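You operate a simulated robot arm through the tools that you are given. There is no shell and no other tool.

You are at the controls of a simulated robot arm. One attempt, no reset.

Task
Strip the extractor for cleaning: hose coupling and nozzle off, lid open.
Fine: switch off first; stand both on top of the coolant station; leave the filter in. Set down upright: hose coupling, suction nozzle.
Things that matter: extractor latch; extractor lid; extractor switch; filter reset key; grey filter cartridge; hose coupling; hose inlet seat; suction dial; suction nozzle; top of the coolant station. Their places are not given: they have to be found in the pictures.

The check looks at the end state, three seconds after you hand in, the way a careful person would. Anything else that was tipped, shoved, dropped, spilled or broken makes it a failure. Lids that push on must go on centred and level and be pressed home; caps that screw on are set level and turned clockwise until they are tight.

Robot
A 6-joint arm with a three-finger gripper, fixed in place. Base frame: the origin is on the floor under the middle of its stand, x ahead of it, y to its left, z up. Lengths are in cm, angles in degrees, forces in N, time in s.
It reaches about 121.3 cm from its shoulder. Its first joint turns from -166.0 to 166.0 degrees. Payload 4.89 kg.
The TCP is the grasp point between the finger pads, 3 cm short of the fingertips. In the tool frame z runs along the fingers and y along their closing line. The gripper opens to 16.4 cm; its body begins 12.5 cm behind the TCP.
Orientation is told as [roll, pitch, yaw] about the base's x, y, z axes, in that order, counted from this pose: with the fingers straight down and closing along the base's y, the tool's x points along the base's -x, its y along +y and its z along -z.

Tools
- The arm moves only by the tool nudge_tool. Its argument "increments" is a list of rows, each an object (a shift or turn left out is 0, a gripper value left out holds the last) with "dr": the turn, a rotation vector about the tool's x, y, z in units of 4 degrees (1.0 is 4 degrees), a list of three; "xyz": the shift along the tool's x, y, z in units of 30 mm (1.0 is 30 mm), a list of three; "hand": the finger opening in cm, from 0 to 16.4. In form: [{"dr": [rx, ry, rz], "xyz": [x, y, z], "hand": hand}, ...]. A call has 1 to 20 rows; each row shifts and turns the commanded pose from where the row before left it, along the tool's axes as they then stand. A call with a number of a shift or a turn outside -1 to 1 is refused whole. A row lasts 0.2 s, in which the tool goes at most 5 cm and 8.6 degrees; a call with a longer step from one row to the next is refused whole, and so is a gripper value outside its range. A pose out of reach is approached as far as the arm can. The call stops where the force on the tool passes 90 N (or 10 N more than at its start, if that is more) or the arm is blocked; 0.2 s more then pass. Each finger travels about 10.8 cm/s and halts on what it meets, pressing with about 39 N; the grip force reading is that of the motor and also rises with nothing between the fingers. The clock runs only during rows and for 0.2 s after the last one: add rows that do not move to give the fingers time. The reply holds the time, the measured pose of the TCP, the force on the tool along the base axes, the opening and the grip force, in the units named above and with some noise, with the torque about the TCP (base axes, N m) and any sound that the robot's microphone picked up.
- Cameras (640 x 400 px; columns grow to the right, rows downward): "scene" is fixed at [5.12, -63.42, 154.3]; the picture's right is [0.37, -0.93, 0.00], its down [-0.84, -0.34, -0.42] and it looks along [0.39, 0.16, -0.91] (base axes); focal length 217 px, centre (320, 200). "wrist" rides on the gripper at [7.6, -0.2, -15.2] in the tool frame; the picture's right is [0.02, 1.00, 0.00], its down [-0.88, 0.02, -0.47] and it looks along [-0.47, 0.01, 0.88] (tool axes); focal length 247 px, centre (320, 200).
- get_image(camera): a new picture of that camera. It takes no simulated time.
- lift_body(by): moves the trunk up (or, below 0, down) by that many cm; the arm rides with it, the base frame stays. It gives what a move gives, with no picture.
- probe_pixels(camera, pixels): for up to 12 pixels [column, row] of the newest picture of that camera ("zoom" is the newest enlarged one), the place [x, y, z] in the base frame of the surface seen there, good to about 0.2 cm, but the place of the scene camera against the robot may be out by one fixed shift of up to 2.5 cm in any direction. It takes no simulated time.
- enlarge(camera, box): a new picture of the part [left, top, right, bottom] of that camera's present view, enlarged. It takes no simulated time.
- sign_off(): hands the job in; it is judged then, once.

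Leave the gripper open and the arm clear of the work at the hand-in unless told otherwise.

The tools are called after "Call:" as name(argument=value, ...) on one line, values as JSON. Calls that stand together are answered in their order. nudge_tool: Moves the arm, as the interface text tells. Its arguments: {"type":"object","properties":{"increments":{"type":"array"}},"required":["increments"]} The other tools are called the same way: lift_body (by) moves the trunk up or down; get_image (camera) takes a picture; probe_pixels (camera, pixels) gives the place of the surface under pixels of a picture; enlarge (camera, box) takes an enlarged picture of a part of a camera's view; sign_off () hands the job in.

At the start:

```text
clock: 0.0
tcp_pos: [21.79, -49.01, 123.24]
ee_rot: [0.0, 0.0, 0.2]
contact_force: [0.3, -0.3, -0.4]
moment: [0.0, 0.03, 0.01]
finger_gap: 16.41
grasp_force: 0.0
trunk travel left (down, up): [-17.5, 21.5]
```

scene: 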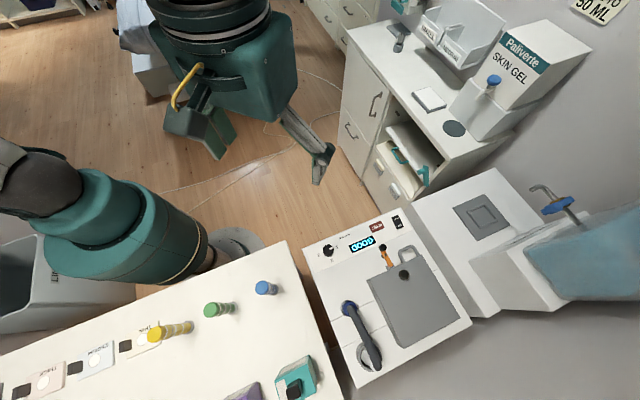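
wrist: 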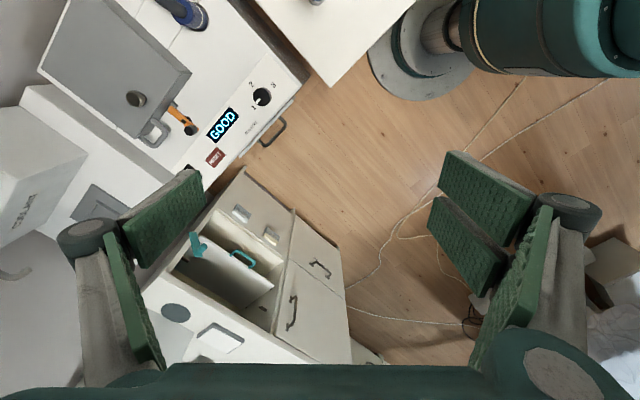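

I see the extractor (white cabinet with the grey lid, "GOOD" display, dial, switch, and a blue/grey hose part) around scene pixels (305-470, 235-385). I'll enlarge that area and the neighbouring coolant station before I move anything.

Call:
enlarge(camera="scene", box=[300, 200, 480, 390])

Call:
enlarge(camera="wrist", box=[20, 0, 320, 190])

```text
2.11 times, centred on (390, 295) of scene
```

zoom: 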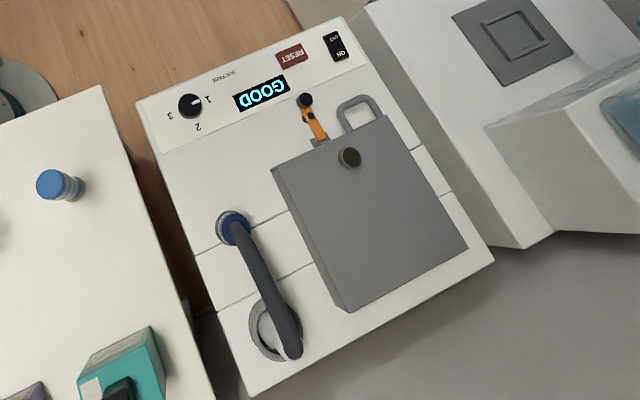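

```text
2.11 times, centred on (170, 95) of wrist
```

zoom: 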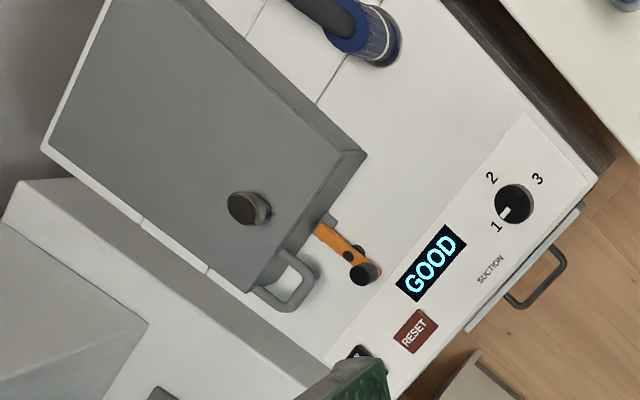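

The overview shows the dial (1-2-3), a RESET key, an ON/OFF rocker, an orange latch, a grey lid and a blue ring with a dark hose. I'll enlarge the hose part, the front panel and the surroundings to identify the nozzle, coupling and coolant station.

Call:
enlarge(camera="scene", box=[330, 285, 400, 390])

Call:
enlarge(camera="scene", box=[400, 150, 620, 320])

Call:
enlarge(camera="scene", box=[0, 240, 350, 400])

Call:
enlarge(camera="scene", box=[340, 0, 640, 200])

Call:
enlarge(camera="scene", box=[365, 210, 435, 290])

```text
3.81 times, centred on (365, 338) of scene
```

zoom: 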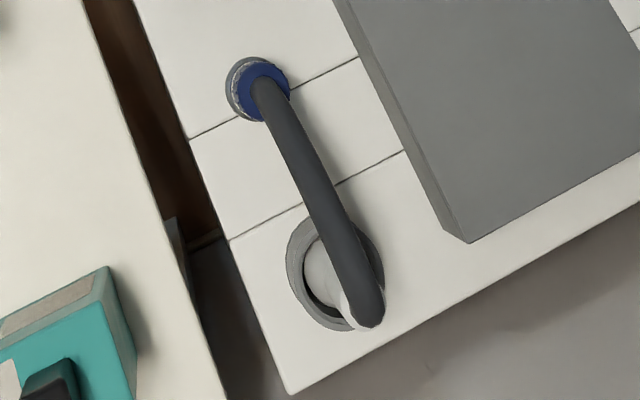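

```text
2.35 times, centred on (510, 235) of scene
```

zoom: 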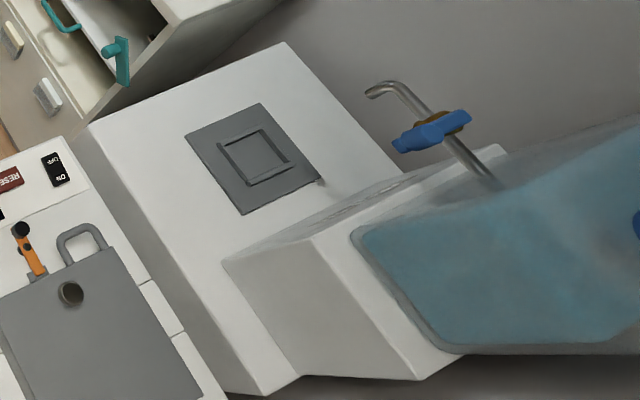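

```text
1.83 times, centred on (175, 320) of scene
```

zoom: 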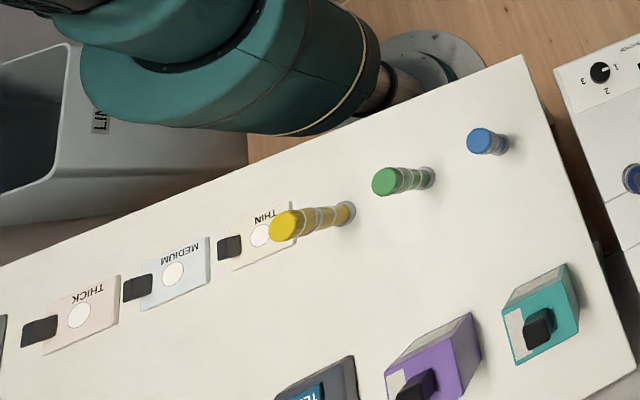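

```text
2.00 times, centred on (490, 100) of scene
```

zoom: 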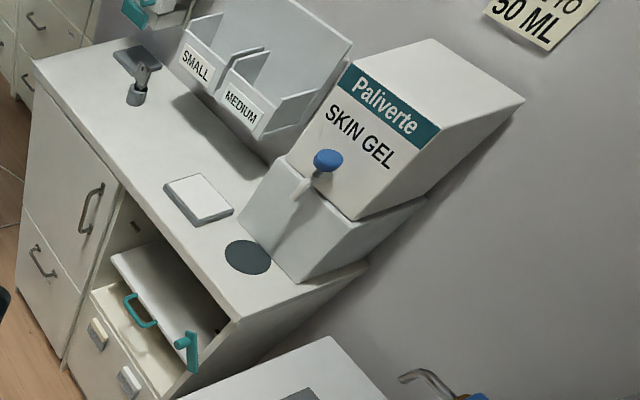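

```text
5.00 times, centred on (400, 250) of scene
```

zoom: 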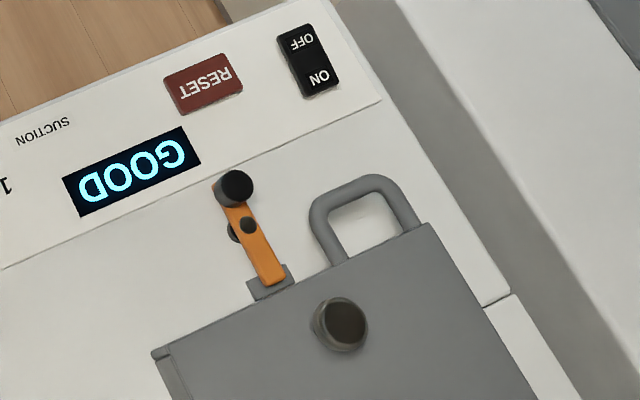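

Next I'll probe key points for geometry: the hose parts, the lid, its small knob, the latch, the switch, and the neighbouring white surface.

Call:
enlarge(camera="scene", box=[300, 200, 480, 390])

Call:
probe_pixels(camera="scene", pixels=[[450, 280], [420, 215], [480, 215], [520, 265], [560, 205], [600, 260], [470, 300], [455, 225], [280, 300], [500, 180], [425, 100], [540, 210]])

Call:
probe_pixels(camera="zoom", pixels=[[233, 222], [250, 250], [265, 290], [285, 335], [293, 352], [258, 330], [268, 330], [350, 157], [303, 100], [318, 130], [355, 112], [190, 105]])

Call:
probe_pixels(camera="zoom", pixels=[[290, 53], [335, 40], [340, 53], [260, 90], [275, 170], [383, 118], [465, 245], [348, 308], [150, 110], [355, 25], [490, 262], [252, 395]])

```text
2.11 times, centred on (390, 295) of scene
```

zoom: 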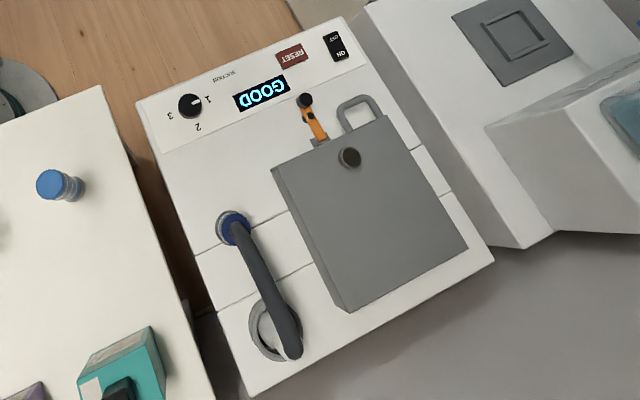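

```text
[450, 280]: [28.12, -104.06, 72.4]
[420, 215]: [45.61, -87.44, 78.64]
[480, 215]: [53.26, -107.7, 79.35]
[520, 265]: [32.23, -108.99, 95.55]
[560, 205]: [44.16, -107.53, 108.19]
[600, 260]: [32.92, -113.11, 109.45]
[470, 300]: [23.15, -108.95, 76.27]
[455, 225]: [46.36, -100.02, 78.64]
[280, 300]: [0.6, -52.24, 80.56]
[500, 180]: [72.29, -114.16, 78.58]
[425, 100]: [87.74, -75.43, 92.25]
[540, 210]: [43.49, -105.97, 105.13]
```

```text
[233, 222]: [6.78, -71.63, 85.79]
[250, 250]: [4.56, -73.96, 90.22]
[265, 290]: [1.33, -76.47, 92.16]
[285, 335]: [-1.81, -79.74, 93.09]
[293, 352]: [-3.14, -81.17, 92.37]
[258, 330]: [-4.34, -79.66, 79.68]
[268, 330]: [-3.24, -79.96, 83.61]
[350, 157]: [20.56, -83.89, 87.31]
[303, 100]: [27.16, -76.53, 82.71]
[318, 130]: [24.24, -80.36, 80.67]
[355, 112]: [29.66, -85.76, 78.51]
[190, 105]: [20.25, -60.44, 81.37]
```

```text
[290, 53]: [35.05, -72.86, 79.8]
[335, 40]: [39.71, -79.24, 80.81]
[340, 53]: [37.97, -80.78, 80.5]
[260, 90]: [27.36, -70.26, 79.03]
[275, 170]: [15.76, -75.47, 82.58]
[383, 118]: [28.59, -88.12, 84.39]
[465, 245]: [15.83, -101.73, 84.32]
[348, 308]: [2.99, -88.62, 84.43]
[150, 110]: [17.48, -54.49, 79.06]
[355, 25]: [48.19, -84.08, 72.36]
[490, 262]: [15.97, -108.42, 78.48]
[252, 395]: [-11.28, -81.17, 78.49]
```

The extractor's top is at z≈78.5 and the lid's top at z≈84.4. Now I'll probe the same features through the wrist camera to find the scene camera's fixed shift: dial (262,97), display (222,126), RESET (213,157), lid knob (136,98).

Call:
probe_pixels(camera="wrist", pixels=[[262, 96], [222, 126], [215, 157], [136, 98], [191, 128], [156, 132], [193, 15], [110, 60], [187, 74], [38, 65], [70, 5], [180, 10]])

Call:
enlarge(camera="wrist", box=[0, 80, 240, 250])

```text
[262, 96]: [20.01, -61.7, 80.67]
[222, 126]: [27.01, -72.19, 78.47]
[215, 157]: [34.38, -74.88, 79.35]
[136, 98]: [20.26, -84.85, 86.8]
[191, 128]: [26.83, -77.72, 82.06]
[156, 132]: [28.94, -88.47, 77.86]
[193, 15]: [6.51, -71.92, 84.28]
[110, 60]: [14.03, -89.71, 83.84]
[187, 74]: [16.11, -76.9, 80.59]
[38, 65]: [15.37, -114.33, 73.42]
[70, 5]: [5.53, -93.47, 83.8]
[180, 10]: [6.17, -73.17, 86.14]
```

```text
2.35 times, centred on (120, 165) of wrist
```

zoom: 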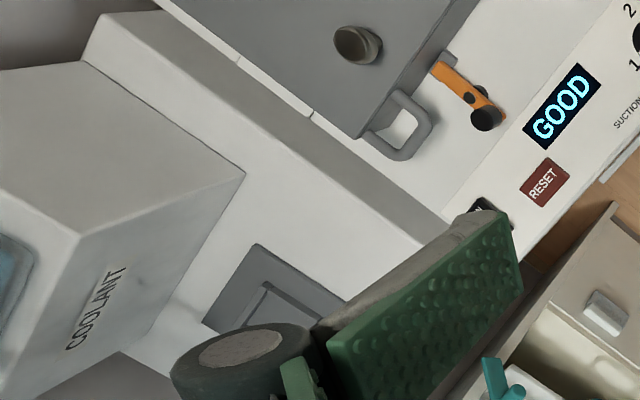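

The block beside the extractor carries a "COOLANT" label, so it is the coolant station. Comparing the probes, the scene camera reads about (+0.3, +1.0, +0.6) cm too high. I'll move the wrist camera over towards y≈-85 and back in x to view the extractor and coolant station from above; the space at z≈123 is clear.

Call:
nudge_tool(increments=[{"xyz": [0.5, -1, 0]}, {"xyz": [0.5, -1, 0]}, {"xyz": [0.5, -1, 0]}, {"xyz": [0.5, -1, 0]}, {"xyz": [0.5, -1, 0]}, {"xyz": [0.5, -1, 0]}, {"xyz": [0.5, -1, 0]}, {"xyz": [0.5, -1, 0]}, {"xyz": [0.5, -1, 0]}, {"xyz": [0.5, -1, 0]}])

Call:
get_image(camera="wrist")

Call:
get_image(camera="scene")

```text
clock: 2.2
tcp_pos: [6.93, -79.05, 123.17]
ee_rot: [0.0, 0.1, 0.1]
contact_force: [0.3, 1.2, 1.2]
moment: [-0.15, -0.02, -0.01]
finger_gap: 16.39
grasp_force: 0.0
trunk travel left (down, up): [-17.5, 21.5]
```

```text
taken
```

wrist: 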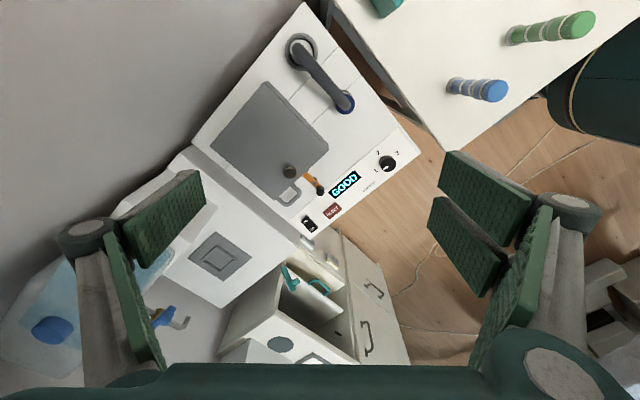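

```text
taken
```

scene: 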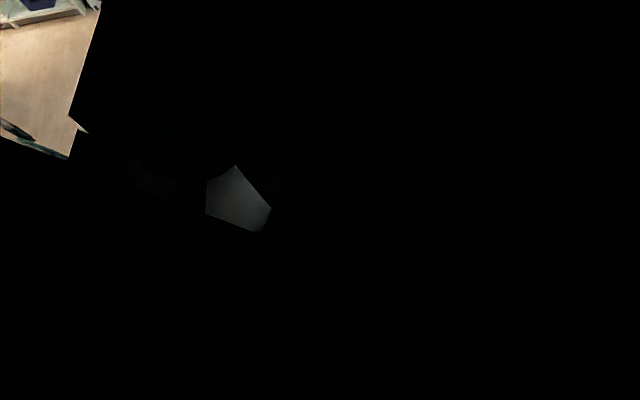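

The arm now blocks the scene camera, but the wrist view shows everything. I'll enlarge the extractor's hose region, the lid region and the coolant station.

Call:
enlarge(camera="wrist", box=[260, 0, 400, 120])

Call:
enlarge(camera="wrist", box=[200, 70, 420, 240])

Call:
enlarge(camera="wrist", box=[0, 140, 300, 370])

Call:
probe_pixels(camera="wrist", pixels=[[220, 230], [190, 270], [270, 275], [235, 300], [200, 240], [165, 180], [150, 215], [130, 200], [245, 220], [285, 245], [150, 250], [230, 285]])

```text
3.33 times, centred on (330, 60) of wrist
```

zoom: 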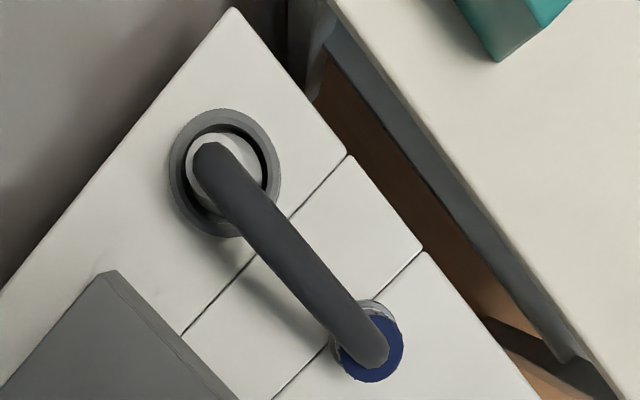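

```text
2.35 times, centred on (310, 155) of wrist
```

zoom: 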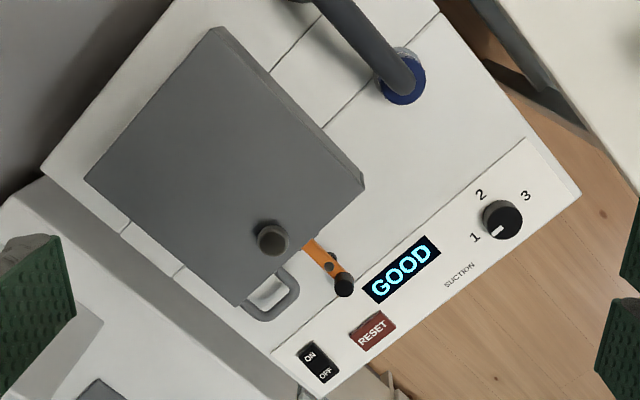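

```text
1.74 times, centred on (150, 255) of wrist
```

zoom: 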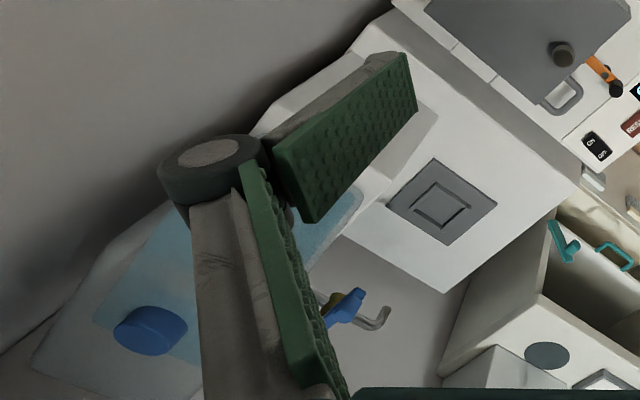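

```text
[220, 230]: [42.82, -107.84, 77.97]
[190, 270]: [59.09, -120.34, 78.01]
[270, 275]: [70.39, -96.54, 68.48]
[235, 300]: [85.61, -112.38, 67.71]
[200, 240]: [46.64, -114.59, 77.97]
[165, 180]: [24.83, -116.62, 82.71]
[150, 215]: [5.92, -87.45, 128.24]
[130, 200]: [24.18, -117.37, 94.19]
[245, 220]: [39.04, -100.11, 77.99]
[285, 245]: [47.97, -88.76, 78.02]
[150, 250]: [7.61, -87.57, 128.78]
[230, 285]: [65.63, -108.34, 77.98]
```

The flat white deck of the coolant station is at z≈78.0, the same height as the extractor's top. I need a better understanding of the hose pieces, so I'll zoom tighter on both ends, on the latch and knob, and on the upper coolant block.

Call:
enlarge(camera="wrist", box=[275, 20, 335, 80])

Call:
enlarge(camera="wrist", box=[320, 75, 370, 125])

Call:
enlarge(camera="wrist", box=[270, 150, 350, 240])

Call:
probe_pixels(camera="wrist", pixels=[[298, 50], [303, 52], [310, 65], [325, 85], [338, 102], [345, 105], [292, 45], [290, 58], [310, 40], [349, 98], [100, 60], [230, 60]])

```text
6.67 times, centred on (305, 50) of wrist
```

zoom: 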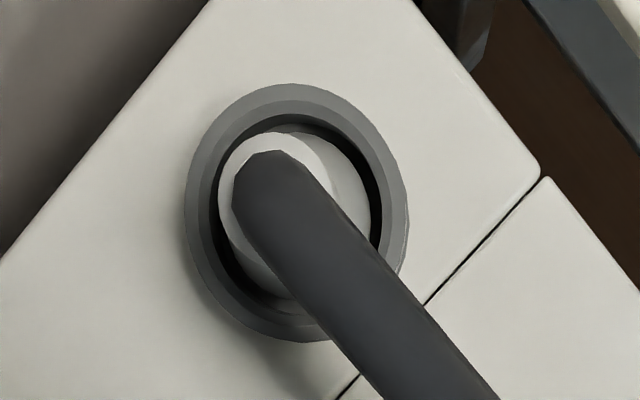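

```text
8.00 times, centred on (345, 100) of wrist
```

zoom: 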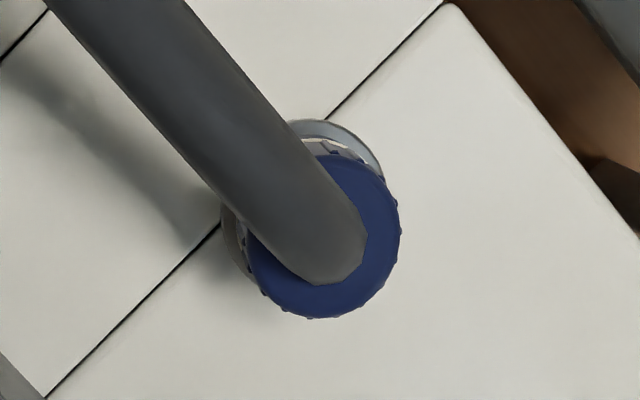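

```text
4.44 times, centred on (310, 195) of wrist
```

zoom: 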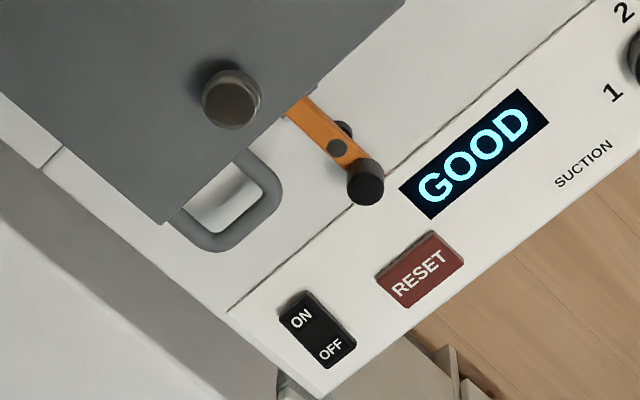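

```text
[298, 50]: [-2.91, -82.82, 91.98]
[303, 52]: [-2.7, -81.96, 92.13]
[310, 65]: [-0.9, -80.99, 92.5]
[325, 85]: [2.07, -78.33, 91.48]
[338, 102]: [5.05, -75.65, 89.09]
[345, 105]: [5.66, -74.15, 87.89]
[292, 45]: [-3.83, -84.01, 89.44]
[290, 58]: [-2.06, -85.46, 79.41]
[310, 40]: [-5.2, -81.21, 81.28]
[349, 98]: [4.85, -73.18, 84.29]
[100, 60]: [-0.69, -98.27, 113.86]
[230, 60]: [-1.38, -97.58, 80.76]
```

The dark hose runs from a light-grey stub in a ring socket at about (-4,-82) over to a knurled blue ring at about (5.5,-73). I'll go a bit lower (TCP z≈112) and yaw by about -45° so the camera looks at the hose parts and coolant block from the side.

Call:
nudge_tool(increments=[{"xyz": [0.467, 0.933, 0.733]}, {"xyz": [0.467, 0.933, 0.733]}, {"xyz": [0.467, 0.933, 0.733]}, {"xyz": [0.467, 0.933, 0.733]}, {"xyz": [0.467, 0.933, 0.733]}, {"dr": [0, 0, 1]}, {"dr": [0, 0, 1]}, {"dr": [0, 0, 1]}, {"dr": [0, 0, 1]}, {"dr": [0, 0, 1]}, {"dr": [0, 0, 1]}, {"dr": [0, 0, 1]}, {"dr": [0, 0, 1]}, {"dr": [0, 0, 1]}, {"dr": [0, 0, 1]}, {"dr": [0, 0, 1]}])

Call:
get_image(camera="wrist")

Call:
get_image(camera="scene")

```text
clock: 5.6
tcp_pos: [-0.21, -65.22, 112.24]
ee_rot: [0.0, 0.1, -43.9]
contact_force: [0.0, -0.4, 0.3]
moment: [-0.01, 0.01, 0.0]
finger_gap: 16.43
grasp_force: 0.1
trunk travel left (down, up): [-17.5, 21.5]
```

```text
taken
```

wrist: 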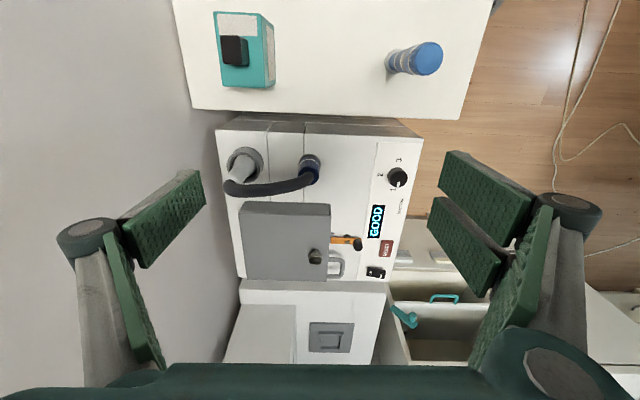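

```text
taken
```

scene: 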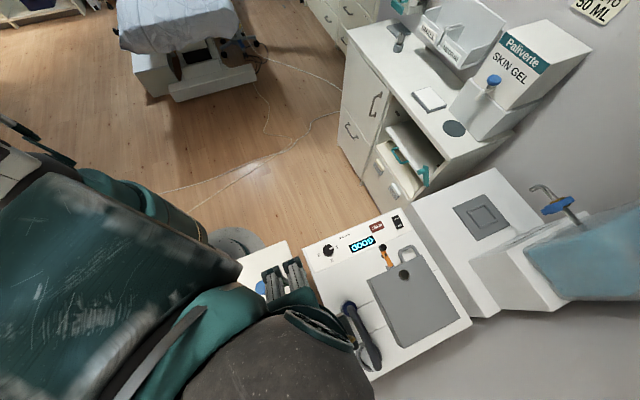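

Call:
enlarge(camera="wrist", box=[205, 130, 335, 215])

Call:
enlarge(camera="wrist", box=[230, 180, 420, 300])

Call:
enlarge(camera="wrist", box=[215, 270, 405, 390])

Call:
probe_pixels(camera="wrist", pixels=[[240, 160], [246, 175], [232, 187], [265, 188], [310, 163], [317, 172], [315, 255], [345, 241], [358, 243], [335, 265], [270, 330], [300, 310]])

Call:
probe_pixels(camera="wrist", pixels=[[428, 50], [246, 40], [180, 80], [200, 300], [100, 100], [240, 350], [285, 350], [200, 60], [345, 300], [330, 335], [385, 300], [250, 290]])

```text
4.71 times, centred on (270, 172) of wrist
```

zoom: 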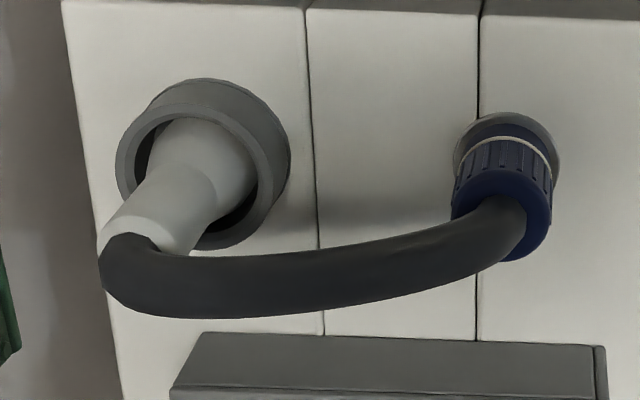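

```text
3.33 times, centred on (325, 240) of wrist
```

zoom: 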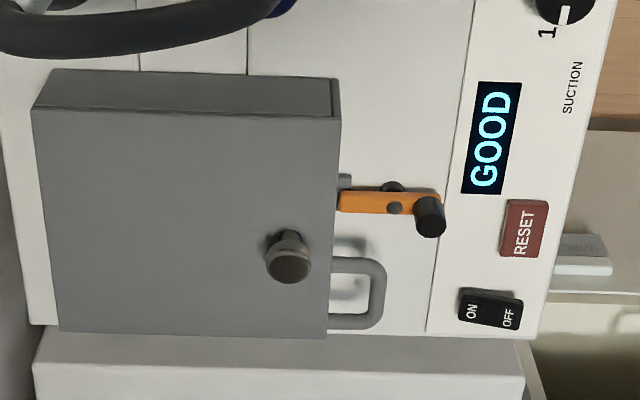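

```text
3.33 times, centred on (310, 330) of wrist
```

zoom: 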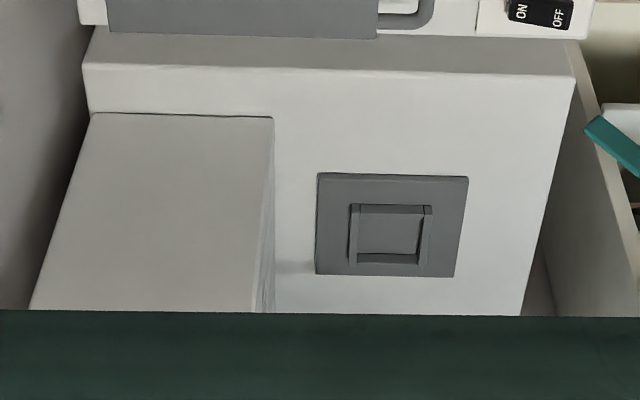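

```text
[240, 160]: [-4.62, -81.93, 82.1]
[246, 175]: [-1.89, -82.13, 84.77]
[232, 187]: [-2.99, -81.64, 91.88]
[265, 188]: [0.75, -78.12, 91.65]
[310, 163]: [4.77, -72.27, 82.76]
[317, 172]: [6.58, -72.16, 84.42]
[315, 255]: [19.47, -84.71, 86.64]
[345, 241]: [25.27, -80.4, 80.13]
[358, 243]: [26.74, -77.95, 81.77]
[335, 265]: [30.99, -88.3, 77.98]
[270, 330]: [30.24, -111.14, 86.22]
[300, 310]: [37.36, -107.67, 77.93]
```

```text
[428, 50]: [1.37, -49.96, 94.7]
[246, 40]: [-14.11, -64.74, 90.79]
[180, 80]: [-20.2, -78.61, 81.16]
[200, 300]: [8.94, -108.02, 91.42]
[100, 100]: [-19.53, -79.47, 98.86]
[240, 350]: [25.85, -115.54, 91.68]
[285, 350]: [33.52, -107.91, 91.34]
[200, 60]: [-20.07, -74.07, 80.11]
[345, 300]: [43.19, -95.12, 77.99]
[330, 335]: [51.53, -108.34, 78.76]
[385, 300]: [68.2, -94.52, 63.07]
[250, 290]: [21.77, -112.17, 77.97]
```

I can now see the blue ribbed coupling (screw type), the hose, and the tapered light-grey nozzle in a ring socket. The latch, lid and U-handle need a view from the extractor's front, so I'll move to about (32,-65,112) and yaw round to look back towards the wall.

Call:
nudge_tool(increments=[{"xyz": [-0.96, 0.93, 0]}, {"xyz": [-0.96, 0.93, 0]}, {"xyz": [-0.96, 0.93, 0]}, {"xyz": [-0.96, 0.93, 0]}, {"xyz": [-0.96, 0.93, 0]}, {"xyz": [-0.96, 0.93, 0]}, {"xyz": [-0.96, 0.93, 0]}, {"xyz": [-0.96, 0.93, 0]}, {"dr": [0, 0, 1]}, {"dr": [0, 0, 1]}, {"dr": [0, 0, 1]}, {"dr": [0, 0, 1]}, {"dr": [0, 0, 1]}, {"dr": [0, 0, 1]}, {"dr": [0, 0, 1]}, {"dr": [0, 0, 1]}, {"dr": [0, 0, 1]}, {"dr": [0, 0, 1]}, {"dr": [0, 0, 1]}, {"dr": [0, 0, 1]}])

Call:
nudge_tool(increments=[{"dr": [0, 0, 1]}, {"dr": [0, 0, 1]}, {"dr": [0, 0, 1]}, {"dr": [0, 0, 1]}, {"dr": [0, 0, 1]}, {"dr": [0, 0, 1]}, {"dr": [0, 0, 1]}, {"dr": [0, 0, 1]}, {"dr": [0, 0, 1]}, {"dr": [0, 0, 1]}, {"dr": [0, 0, 1]}])

Call:
get_image(camera="wrist")

Call:
get_image(camera="scene")

```text
clock: 9.8
tcp_pos: [31.85, -65.1, 112.22]
ee_rot: [-0.1, -0.1, -91.9]
contact_force: [0.0, -0.3, 0.4]
moment: [-0.01, -0.01, -0.03]
finger_gap: 16.39
grasp_force: 0.1
trunk travel left (down, up): [-17.5, 21.5]
```

```text
clock: 12.2
tcp_pos: [31.87, -65.14, 112.18]
ee_rot: [0.1, 0.0, -135.9]
contact_force: [0.2, -0.8, -0.5]
moment: [0.0, 0.02, 0.0]
finger_gap: 16.41
grasp_force: 0.1
trunk travel left (down, up): [-17.5, 21.5]
```

```text
taken
```

wrist: 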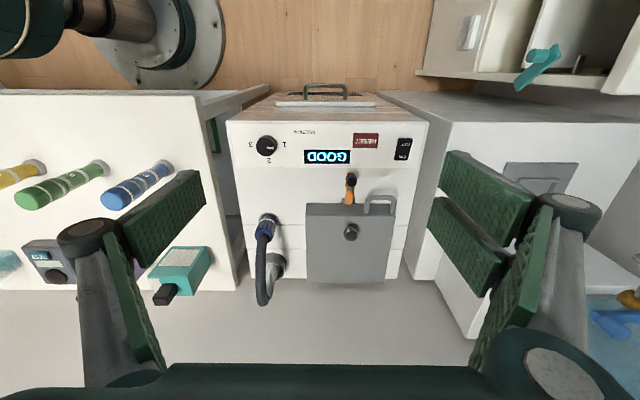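

```text
taken
```

scene: 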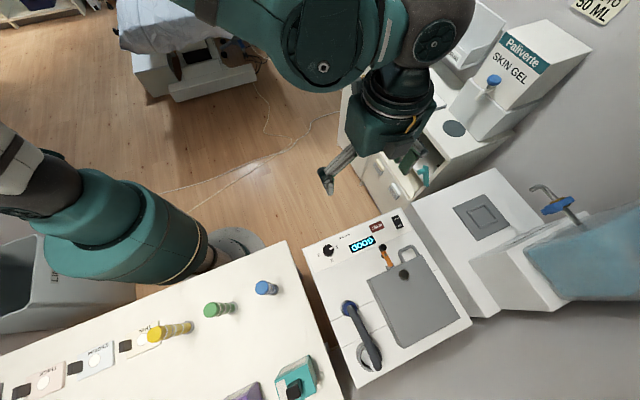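

The yaw worked, and both cameras have a clear view now. I'll zoom the wrist view on the lid/latch area and probe points there.

Call:
enlarge(camera="wrist", box=[300, 160, 410, 290])

Call:
enlarge(camera="wrist", box=[225, 200, 310, 310])

Call:
enlarge(camera="wrist", box=[230, 80, 440, 210])

Call:
probe_pixels(camera="wrist", pixels=[[351, 180], [350, 196], [380, 198], [368, 205], [393, 200], [350, 231], [350, 240], [310, 208], [395, 212], [383, 280], [308, 280], [350, 270]])

Call:
probe_pixels(camera="wrist", pixels=[[403, 143], [401, 155], [366, 140], [327, 156], [266, 145], [267, 225], [262, 240], [262, 290], [277, 262], [305, 98], [330, 90], [425, 130]])

```text
3.08 times, centred on (355, 225) of wrist
```

zoom: 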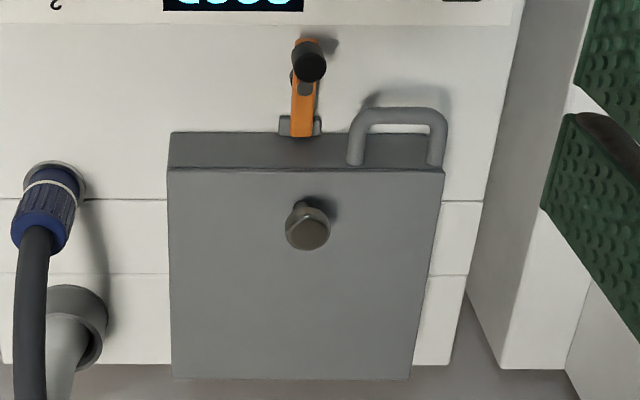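

```text
3.64 times, centred on (268, 255) of wrist
```

zoom: 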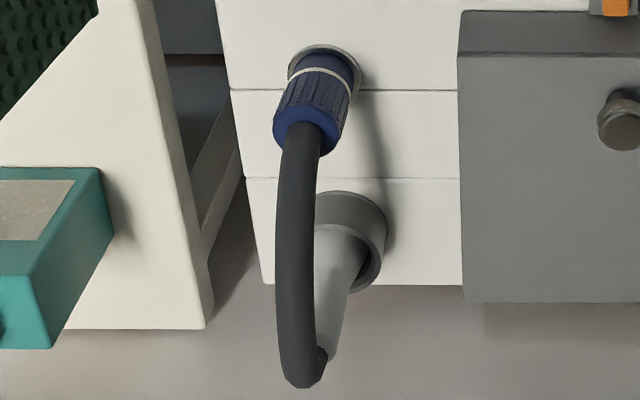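

```text
3.05 times, centred on (335, 145) of wrist
```

zoom: 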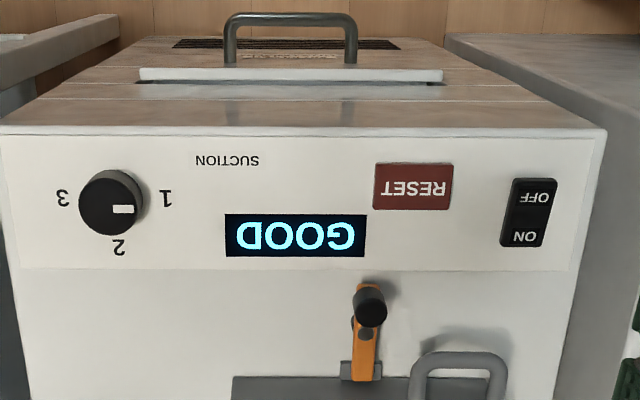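

```text
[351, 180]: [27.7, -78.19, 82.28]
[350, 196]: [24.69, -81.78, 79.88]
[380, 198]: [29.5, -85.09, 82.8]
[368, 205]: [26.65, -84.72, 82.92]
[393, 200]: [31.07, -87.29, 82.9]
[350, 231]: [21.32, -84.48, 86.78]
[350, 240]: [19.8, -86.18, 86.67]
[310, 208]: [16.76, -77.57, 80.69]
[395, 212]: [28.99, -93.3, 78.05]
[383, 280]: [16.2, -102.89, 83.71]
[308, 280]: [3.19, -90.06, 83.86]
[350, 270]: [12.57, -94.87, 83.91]
```

```text
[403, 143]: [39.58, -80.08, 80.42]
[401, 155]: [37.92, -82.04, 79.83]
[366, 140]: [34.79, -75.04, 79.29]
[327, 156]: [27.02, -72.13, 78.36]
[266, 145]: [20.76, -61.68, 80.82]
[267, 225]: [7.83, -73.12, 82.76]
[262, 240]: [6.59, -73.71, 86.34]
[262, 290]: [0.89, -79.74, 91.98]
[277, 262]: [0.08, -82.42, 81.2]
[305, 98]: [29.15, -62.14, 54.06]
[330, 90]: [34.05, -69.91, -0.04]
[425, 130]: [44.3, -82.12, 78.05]
```

The orange latch lever, its dark pivot pin and the black knob are seen from the front, and the U-handle is at z≈82.9. To understand the latch axis I'll move closer and tilt the camera lower: TCP to about (36,-68,93) with -24° tilt, staying above all parts.

Call:
nudge_tool(increments=[{"xyz": [0.044, 0.235, 0.914]}, {"xyz": [0.044, 0.235, 0.914]}, {"xyz": [0.044, 0.235, 0.914]}, {"xyz": [0.044, 0.235, 0.914]}, {"xyz": [0.044, 0.235, 0.914]}, {"xyz": [0.044, 0.235, 0.914]}, {"xyz": [0.044, 0.235, 0.914]}, {"dr": [0, -1, 0]}, {"dr": [0, -1, 0]}, {"dr": [0, -1, 0]}, {"dr": [0, -1, 0]}, {"dr": [0, -1, 0]}, {"dr": [0, -1, 0]}])

Call:
get_image(camera="wrist")

Call:
enlarge(camera="wrist", box=[280, 120, 400, 230])

```text
clock: 15.0
tcp_pos: [35.9, -67.79, 93.01]
ee_rot: [0.1, -24.0, -135.9]
contact_force: [-0.1, -0.4, 0.4]
moment: [0.08, -0.08, 0.0]
finger_gap: 16.42
grasp_force: 0.0
trunk travel left (down, up): [-17.5, 21.5]
```

```text
taken
```

wrist: 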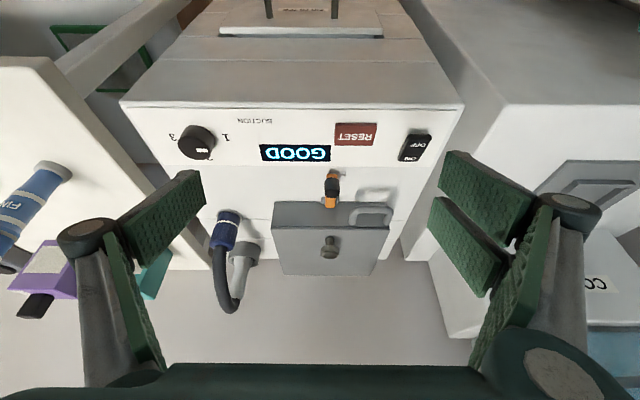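

```text
3.64 times, centred on (340, 175) of wrist
```

zoom: 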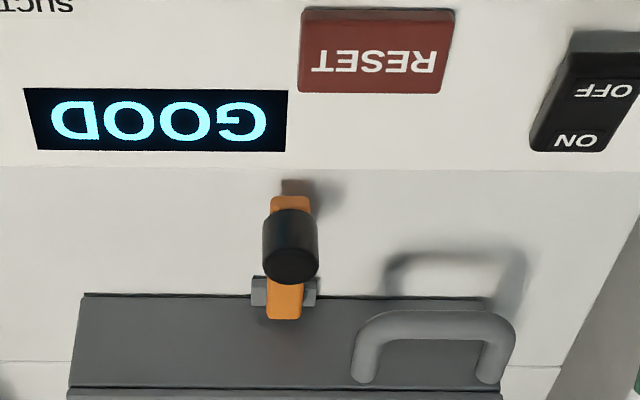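

The latch lever pivots on a vertical pin in its middle, with the black knob as an upright post near its outer end; the lid end of the lever sits over a keeper block. The rocker's OFF end is higher, so it is ON now. I'll level the tool, rise, and close the fingers to learn their closed shape before pressing the OFF end.

Call:
nudge_tool(increments=[{"dr": [0, 1, 0], "hand": 0}, {"dr": [0, 1, 0]}, {"dr": [0, 1, 0]}, {"dr": [0, 1, 0]}, {"dr": [0, 1, 0]}, {"dr": [0, 1, 0]}, {"xyz": [0, 0, -0.5]}, {"xyz": [0, 0, -0.5]}])

Call:
get_image(camera="wrist")

Call:
get_image(camera="scene")

```text
clock: 16.8
tcp_pos: [35.9, -67.85, 95.78]
ee_rot: [0.0, 0.1, -135.8]
contact_force: [-0.3, -0.9, -0.5]
moment: [0.07, 0.02, 0.02]
finger_gap: 0.0
grasp_force: 38.7
trunk travel left (down, up): [-17.5, 21.5]
```

```text
taken
```

wrist: 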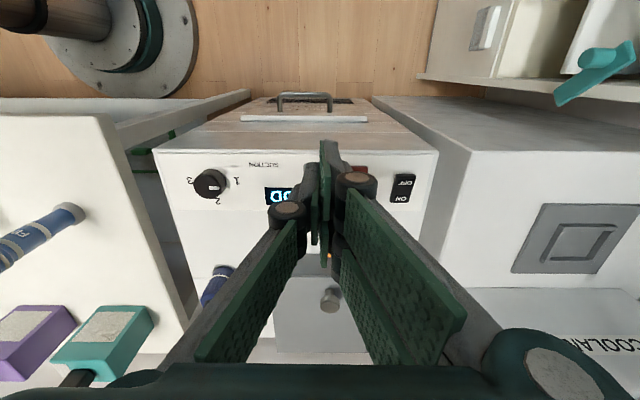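

```text
taken
```

scene: 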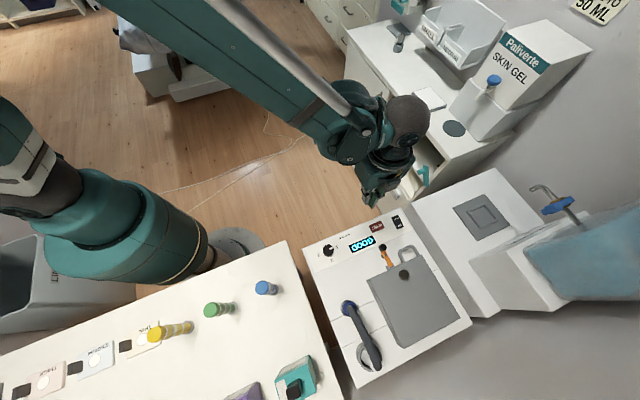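

The fingers are closed with the tips near wrist pixel (320,170). I'll enlarge that to see the shape and probe the finger parts.

Call:
enlarge(camera="wrist", box=[250, 120, 420, 290])

Call:
enlarge(camera="scene", box=[320, 80, 460, 270])

Call:
probe_pixels(camera="wrist", pixels=[[331, 145], [325, 160], [315, 180], [313, 240], [322, 250], [287, 208], [357, 180], [305, 190], [345, 190], [328, 255], [323, 225], [330, 180]])

```text
2.35 times, centred on (335, 205) of wrist
```

zoom: 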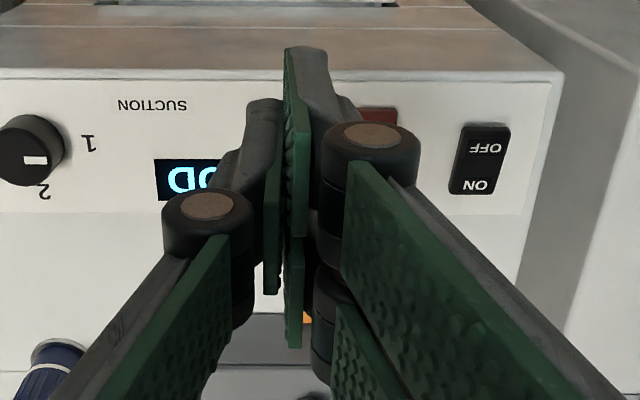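

```text
2.11 times, centred on (390, 175) of scene
```

zoom: 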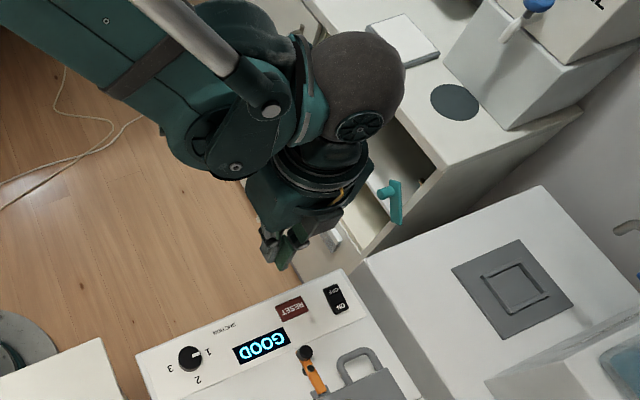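

```text
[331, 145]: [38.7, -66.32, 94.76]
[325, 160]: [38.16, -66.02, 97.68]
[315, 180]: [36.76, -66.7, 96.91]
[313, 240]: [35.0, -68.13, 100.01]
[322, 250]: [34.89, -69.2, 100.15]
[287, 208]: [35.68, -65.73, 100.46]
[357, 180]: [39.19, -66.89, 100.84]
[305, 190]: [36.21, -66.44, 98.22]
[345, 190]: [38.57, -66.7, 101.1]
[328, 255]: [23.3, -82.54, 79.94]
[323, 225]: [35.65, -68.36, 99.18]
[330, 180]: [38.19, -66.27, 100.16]
```

Closed tips form a footprint about ±3 cm along the front-normal and ±1.5 cm along the panel. I'll zoom on the switch and probe its ends so I press only the OFF end and stay clear of RESET.

Call:
enlarge(camera="wrist", box=[375, 155, 435, 215])

Call:
probe_pixels(camera="zoom", pixels=[[240, 210], [400, 210], [320, 210], [310, 270], [300, 320], [230, 460], [370, 460], [300, 440], [300, 395], [300, 360], [330, 190], [200, 300]])

```text
6.67 times, centred on (405, 185) of wrist
```

zoom: 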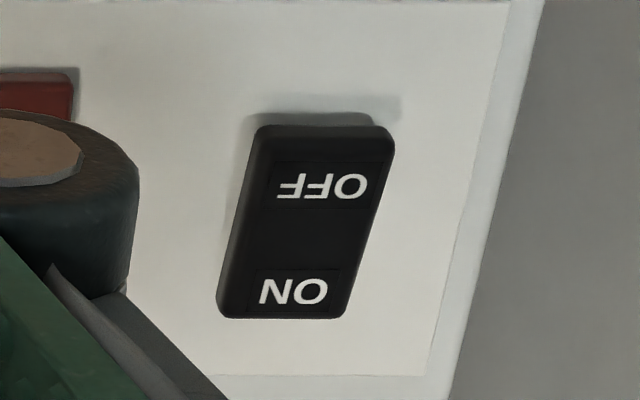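

```text
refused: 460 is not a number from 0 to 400
```

Call:
probe_pixels(camera="zoom", pixels=[[270, 140], [375, 140], [320, 150], [320, 190], [300, 240], [292, 290], [235, 305], [340, 305], [285, 310], [200, 200], [500, 60], [60, 100]])

```text
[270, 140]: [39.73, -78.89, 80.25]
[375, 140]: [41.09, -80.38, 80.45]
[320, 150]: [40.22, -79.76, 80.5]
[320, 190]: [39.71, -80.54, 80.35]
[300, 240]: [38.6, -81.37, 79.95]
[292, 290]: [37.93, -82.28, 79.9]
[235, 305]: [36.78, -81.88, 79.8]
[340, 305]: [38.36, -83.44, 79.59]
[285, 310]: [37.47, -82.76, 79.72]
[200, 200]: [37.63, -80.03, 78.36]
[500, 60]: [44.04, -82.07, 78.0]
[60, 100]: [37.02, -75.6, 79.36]
```

The rocker spans from its OFF end (z≈80.5) at about (40.4,-79.6) to its ON end (z≈79.7) at (37.6,-82.7). I'll move so the inner fingertip is over the OFF end (TCP ≈ (40.9,-78.3)), then lower to just above it (tip ≈81.7).

Call:
nudge_tool(increments=[{"xyz": [-0.305, 0.916, 0]}, {"xyz": [-0.305, 0.916, 0]}, {"xyz": [-0.305, 0.916, 0]}, {"xyz": [-0.305, 0.916, 0]}, {"xyz": [0, 0, 0.9]}, {"xyz": [0, 0, 0.9]}, {"xyz": [0, 0, 0.9]}, {"xyz": [0, 0, 0.9]}])

Call:
get_image(camera="wrist")

Call:
enlarge(camera="scene", box=[340, 170, 450, 290])

```text
clock: 18.6
tcp_pos: [40.95, -78.35, 85.12]
ee_rot: [0.0, 0.0, -135.8]
contact_force: [0.4, 1.0, 0.5]
moment: [-0.11, -0.08, -0.01]
finger_gap: 0.01
grasp_force: 39.2
trunk travel left (down, up): [-17.5, 21.5]
```

```text
taken
```

wrist: 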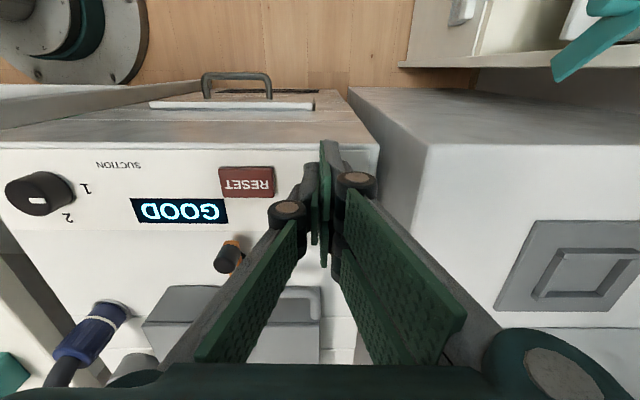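

```text
3.33 times, centred on (395, 230) of scene
```

zoom: 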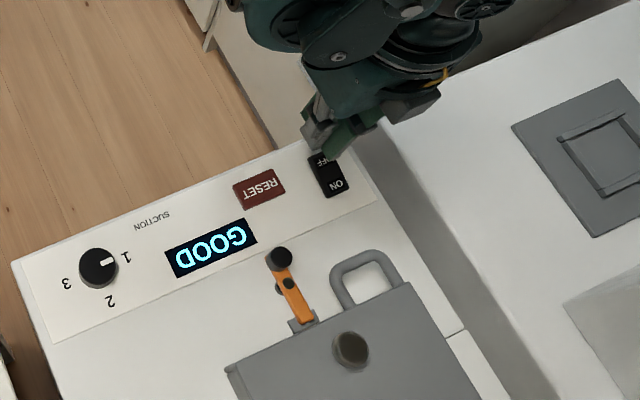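

The inner fingertip is over the OFF label, clear of RESET. I'll lower in 3 mm rows, about 2.1 cm, and watch the force and any click.

Call:
nudge_tool(increments=[{"xyz": [0, 0, 0.1]}, {"xyz": [0, 0, 0.1]}, {"xyz": [0, 0, 0.1]}, {"xyz": [0, 0, 0.1]}, {"xyz": [0, 0, 0.1]}, {"xyz": [0, 0, 0.1]}])

Call:
enlarge(camera="scene", box=[340, 170, 450, 290])

```text
clock: 20.0
tcp_pos: [40.94, -78.35, 83.47]
ee_rot: [0.0, 0.0, -135.8]
contact_force: [0.2, -0.7, 0.2]
moment: [-0.02, 0.01, 0.03]
finger_gap: 0.0
grasp_force: 39.4
trunk travel left (down, up): [-17.5, 21.5]
```

```text
3.33 times, centred on (395, 230) of scene
```

zoom: 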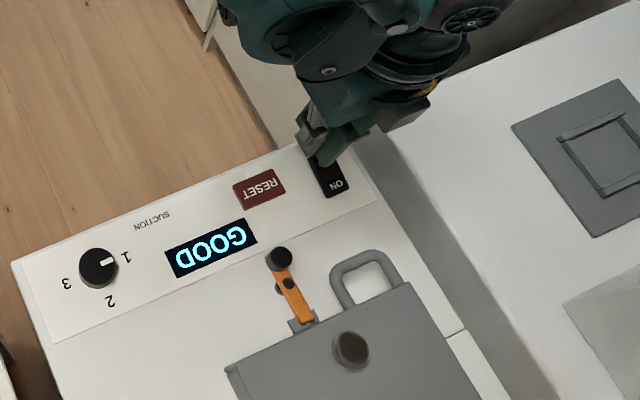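

No contact yet (TCP 83.47, tip ≈80.5). I'll continue down in 1.5 mm rows.

Call:
nudge_tool(increments=[{"xyz": [0, 0, 0.05]}, {"xyz": [0, 0, 0.05]}, {"xyz": [0, 0, 0.05]}, {"xyz": [0, 0, 0.05]}, {"xyz": [0, 0, 0.05]}, {"xyz": [0, 0, 0.05]}])

Call:
enlarge(camera="scene", box=[340, 170, 450, 290])

```text
clock: 21.4
tcp_pos: [40.99, -78.21, 82.61]
ee_rot: [0.1, 0.0, -135.9]
contact_force: [5.8, -1.0, 24.3]
moment: [-0.6, 0.3, 0.16]
finger_gap: 0.0
grasp_force: 45.2
trunk travel left (down, up): [-17.5, 21.5]
```

```text
3.33 times, centred on (395, 230) of scene
```

zoom: 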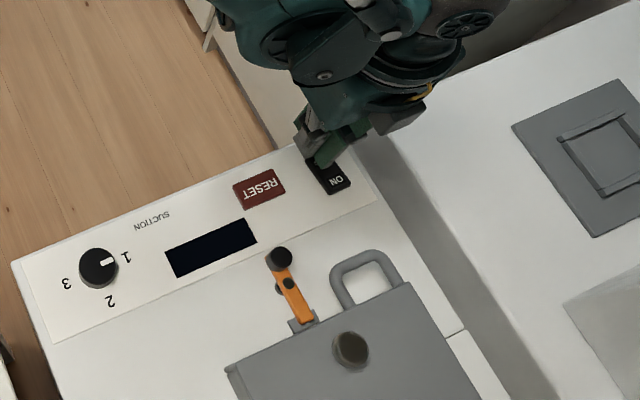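

The display went dark, so the extractor is off. I'll lift straight up, and plan the latch next.

Call:
nudge_tool(increments=[{"xyz": [0, 0, -0.3]}, {"xyz": [0, 0, -0.9]}, {"xyz": [0, 0, -0.9]}, {"xyz": [0, 0, -0.9]}, {"xyz": [0, 0, -0.9]}])

Call:
enlarge(camera="scene", box=[340, 190, 450, 300])

Call:
get_image(camera="wrist")

```text
clock: 22.6
tcp_pos: [40.89, -78.64, 94.09]
ee_rot: [0.0, 0.0, -135.8]
contact_force: [0.4, -0.1, 0.2]
moment: [0.06, 0.02, -0.07]
finger_gap: 0.0
grasp_force: 45.4
trunk travel left (down, up): [-17.5, 21.5]
```

```text
3.64 times, centred on (395, 245) of scene
```

zoom: 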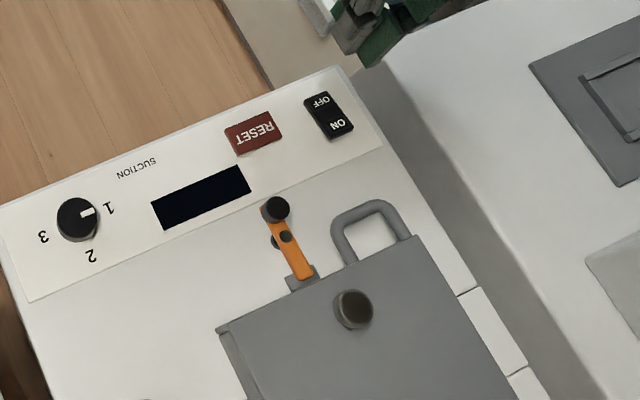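

```text
taken
```

wrist: 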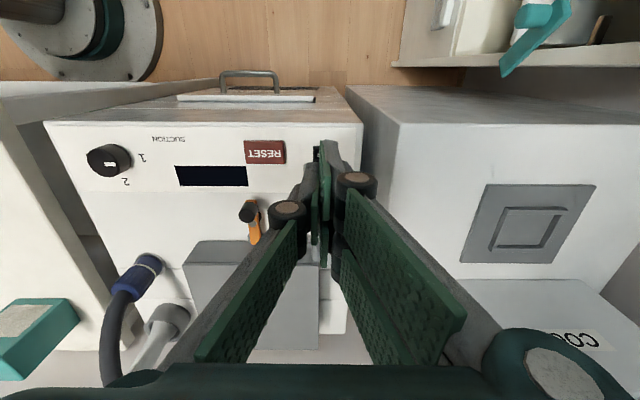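

The rocker now stays with OFF down and the display is dark. Next I'll inspect the hose coupling closely: open the fingers and move to about (10,-69,96) so the camera looks straight at the blue coupling from the extractor's front.

Call:
nudge_tool(increments=[{"xyz": [-0.1, -0.1, -0.7], "hand": 16.4}, {"xyz": [-0.51, -0.93, -0.03]}, {"xyz": [-0.51, -0.93, 0]}, {"xyz": [-0.51, -0.93, 0]}, {"xyz": [-0.51, -0.93, 0]}, {"xyz": [-0.51, -0.93, 0]}, {"xyz": [-0.51, -0.93, 0]}, {"xyz": [-0.51, -0.93, 0]}, {"xyz": [-0.51, -0.93, 0]}, {"xyz": [-0.51, -0.93, 0]}, {"xyz": [-0.51, -0.93, 0]}])

Call:
get_image(camera="wrist")

Call:
get_image(camera="scene")

```text
clock: 25.0
tcp_pos: [10.14, -68.89, 96.35]
ee_rot: [-0.1, 0.0, -135.8]
contact_force: [0.6, 0.1, -0.7]
moment: [0.04, 0.15, 0.01]
finger_gap: 16.41
grasp_force: 0.1
trunk travel left (down, up): [-17.5, 21.5]
```

```text
taken
```

wrist: 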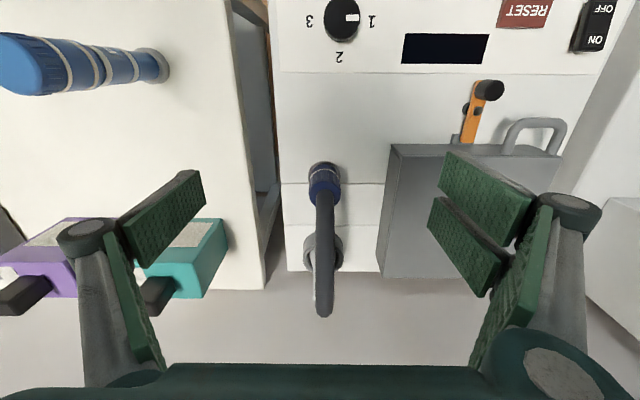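

```text
taken
```

scene: 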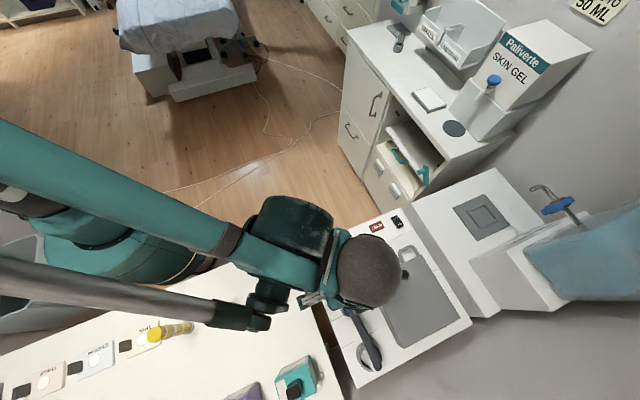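

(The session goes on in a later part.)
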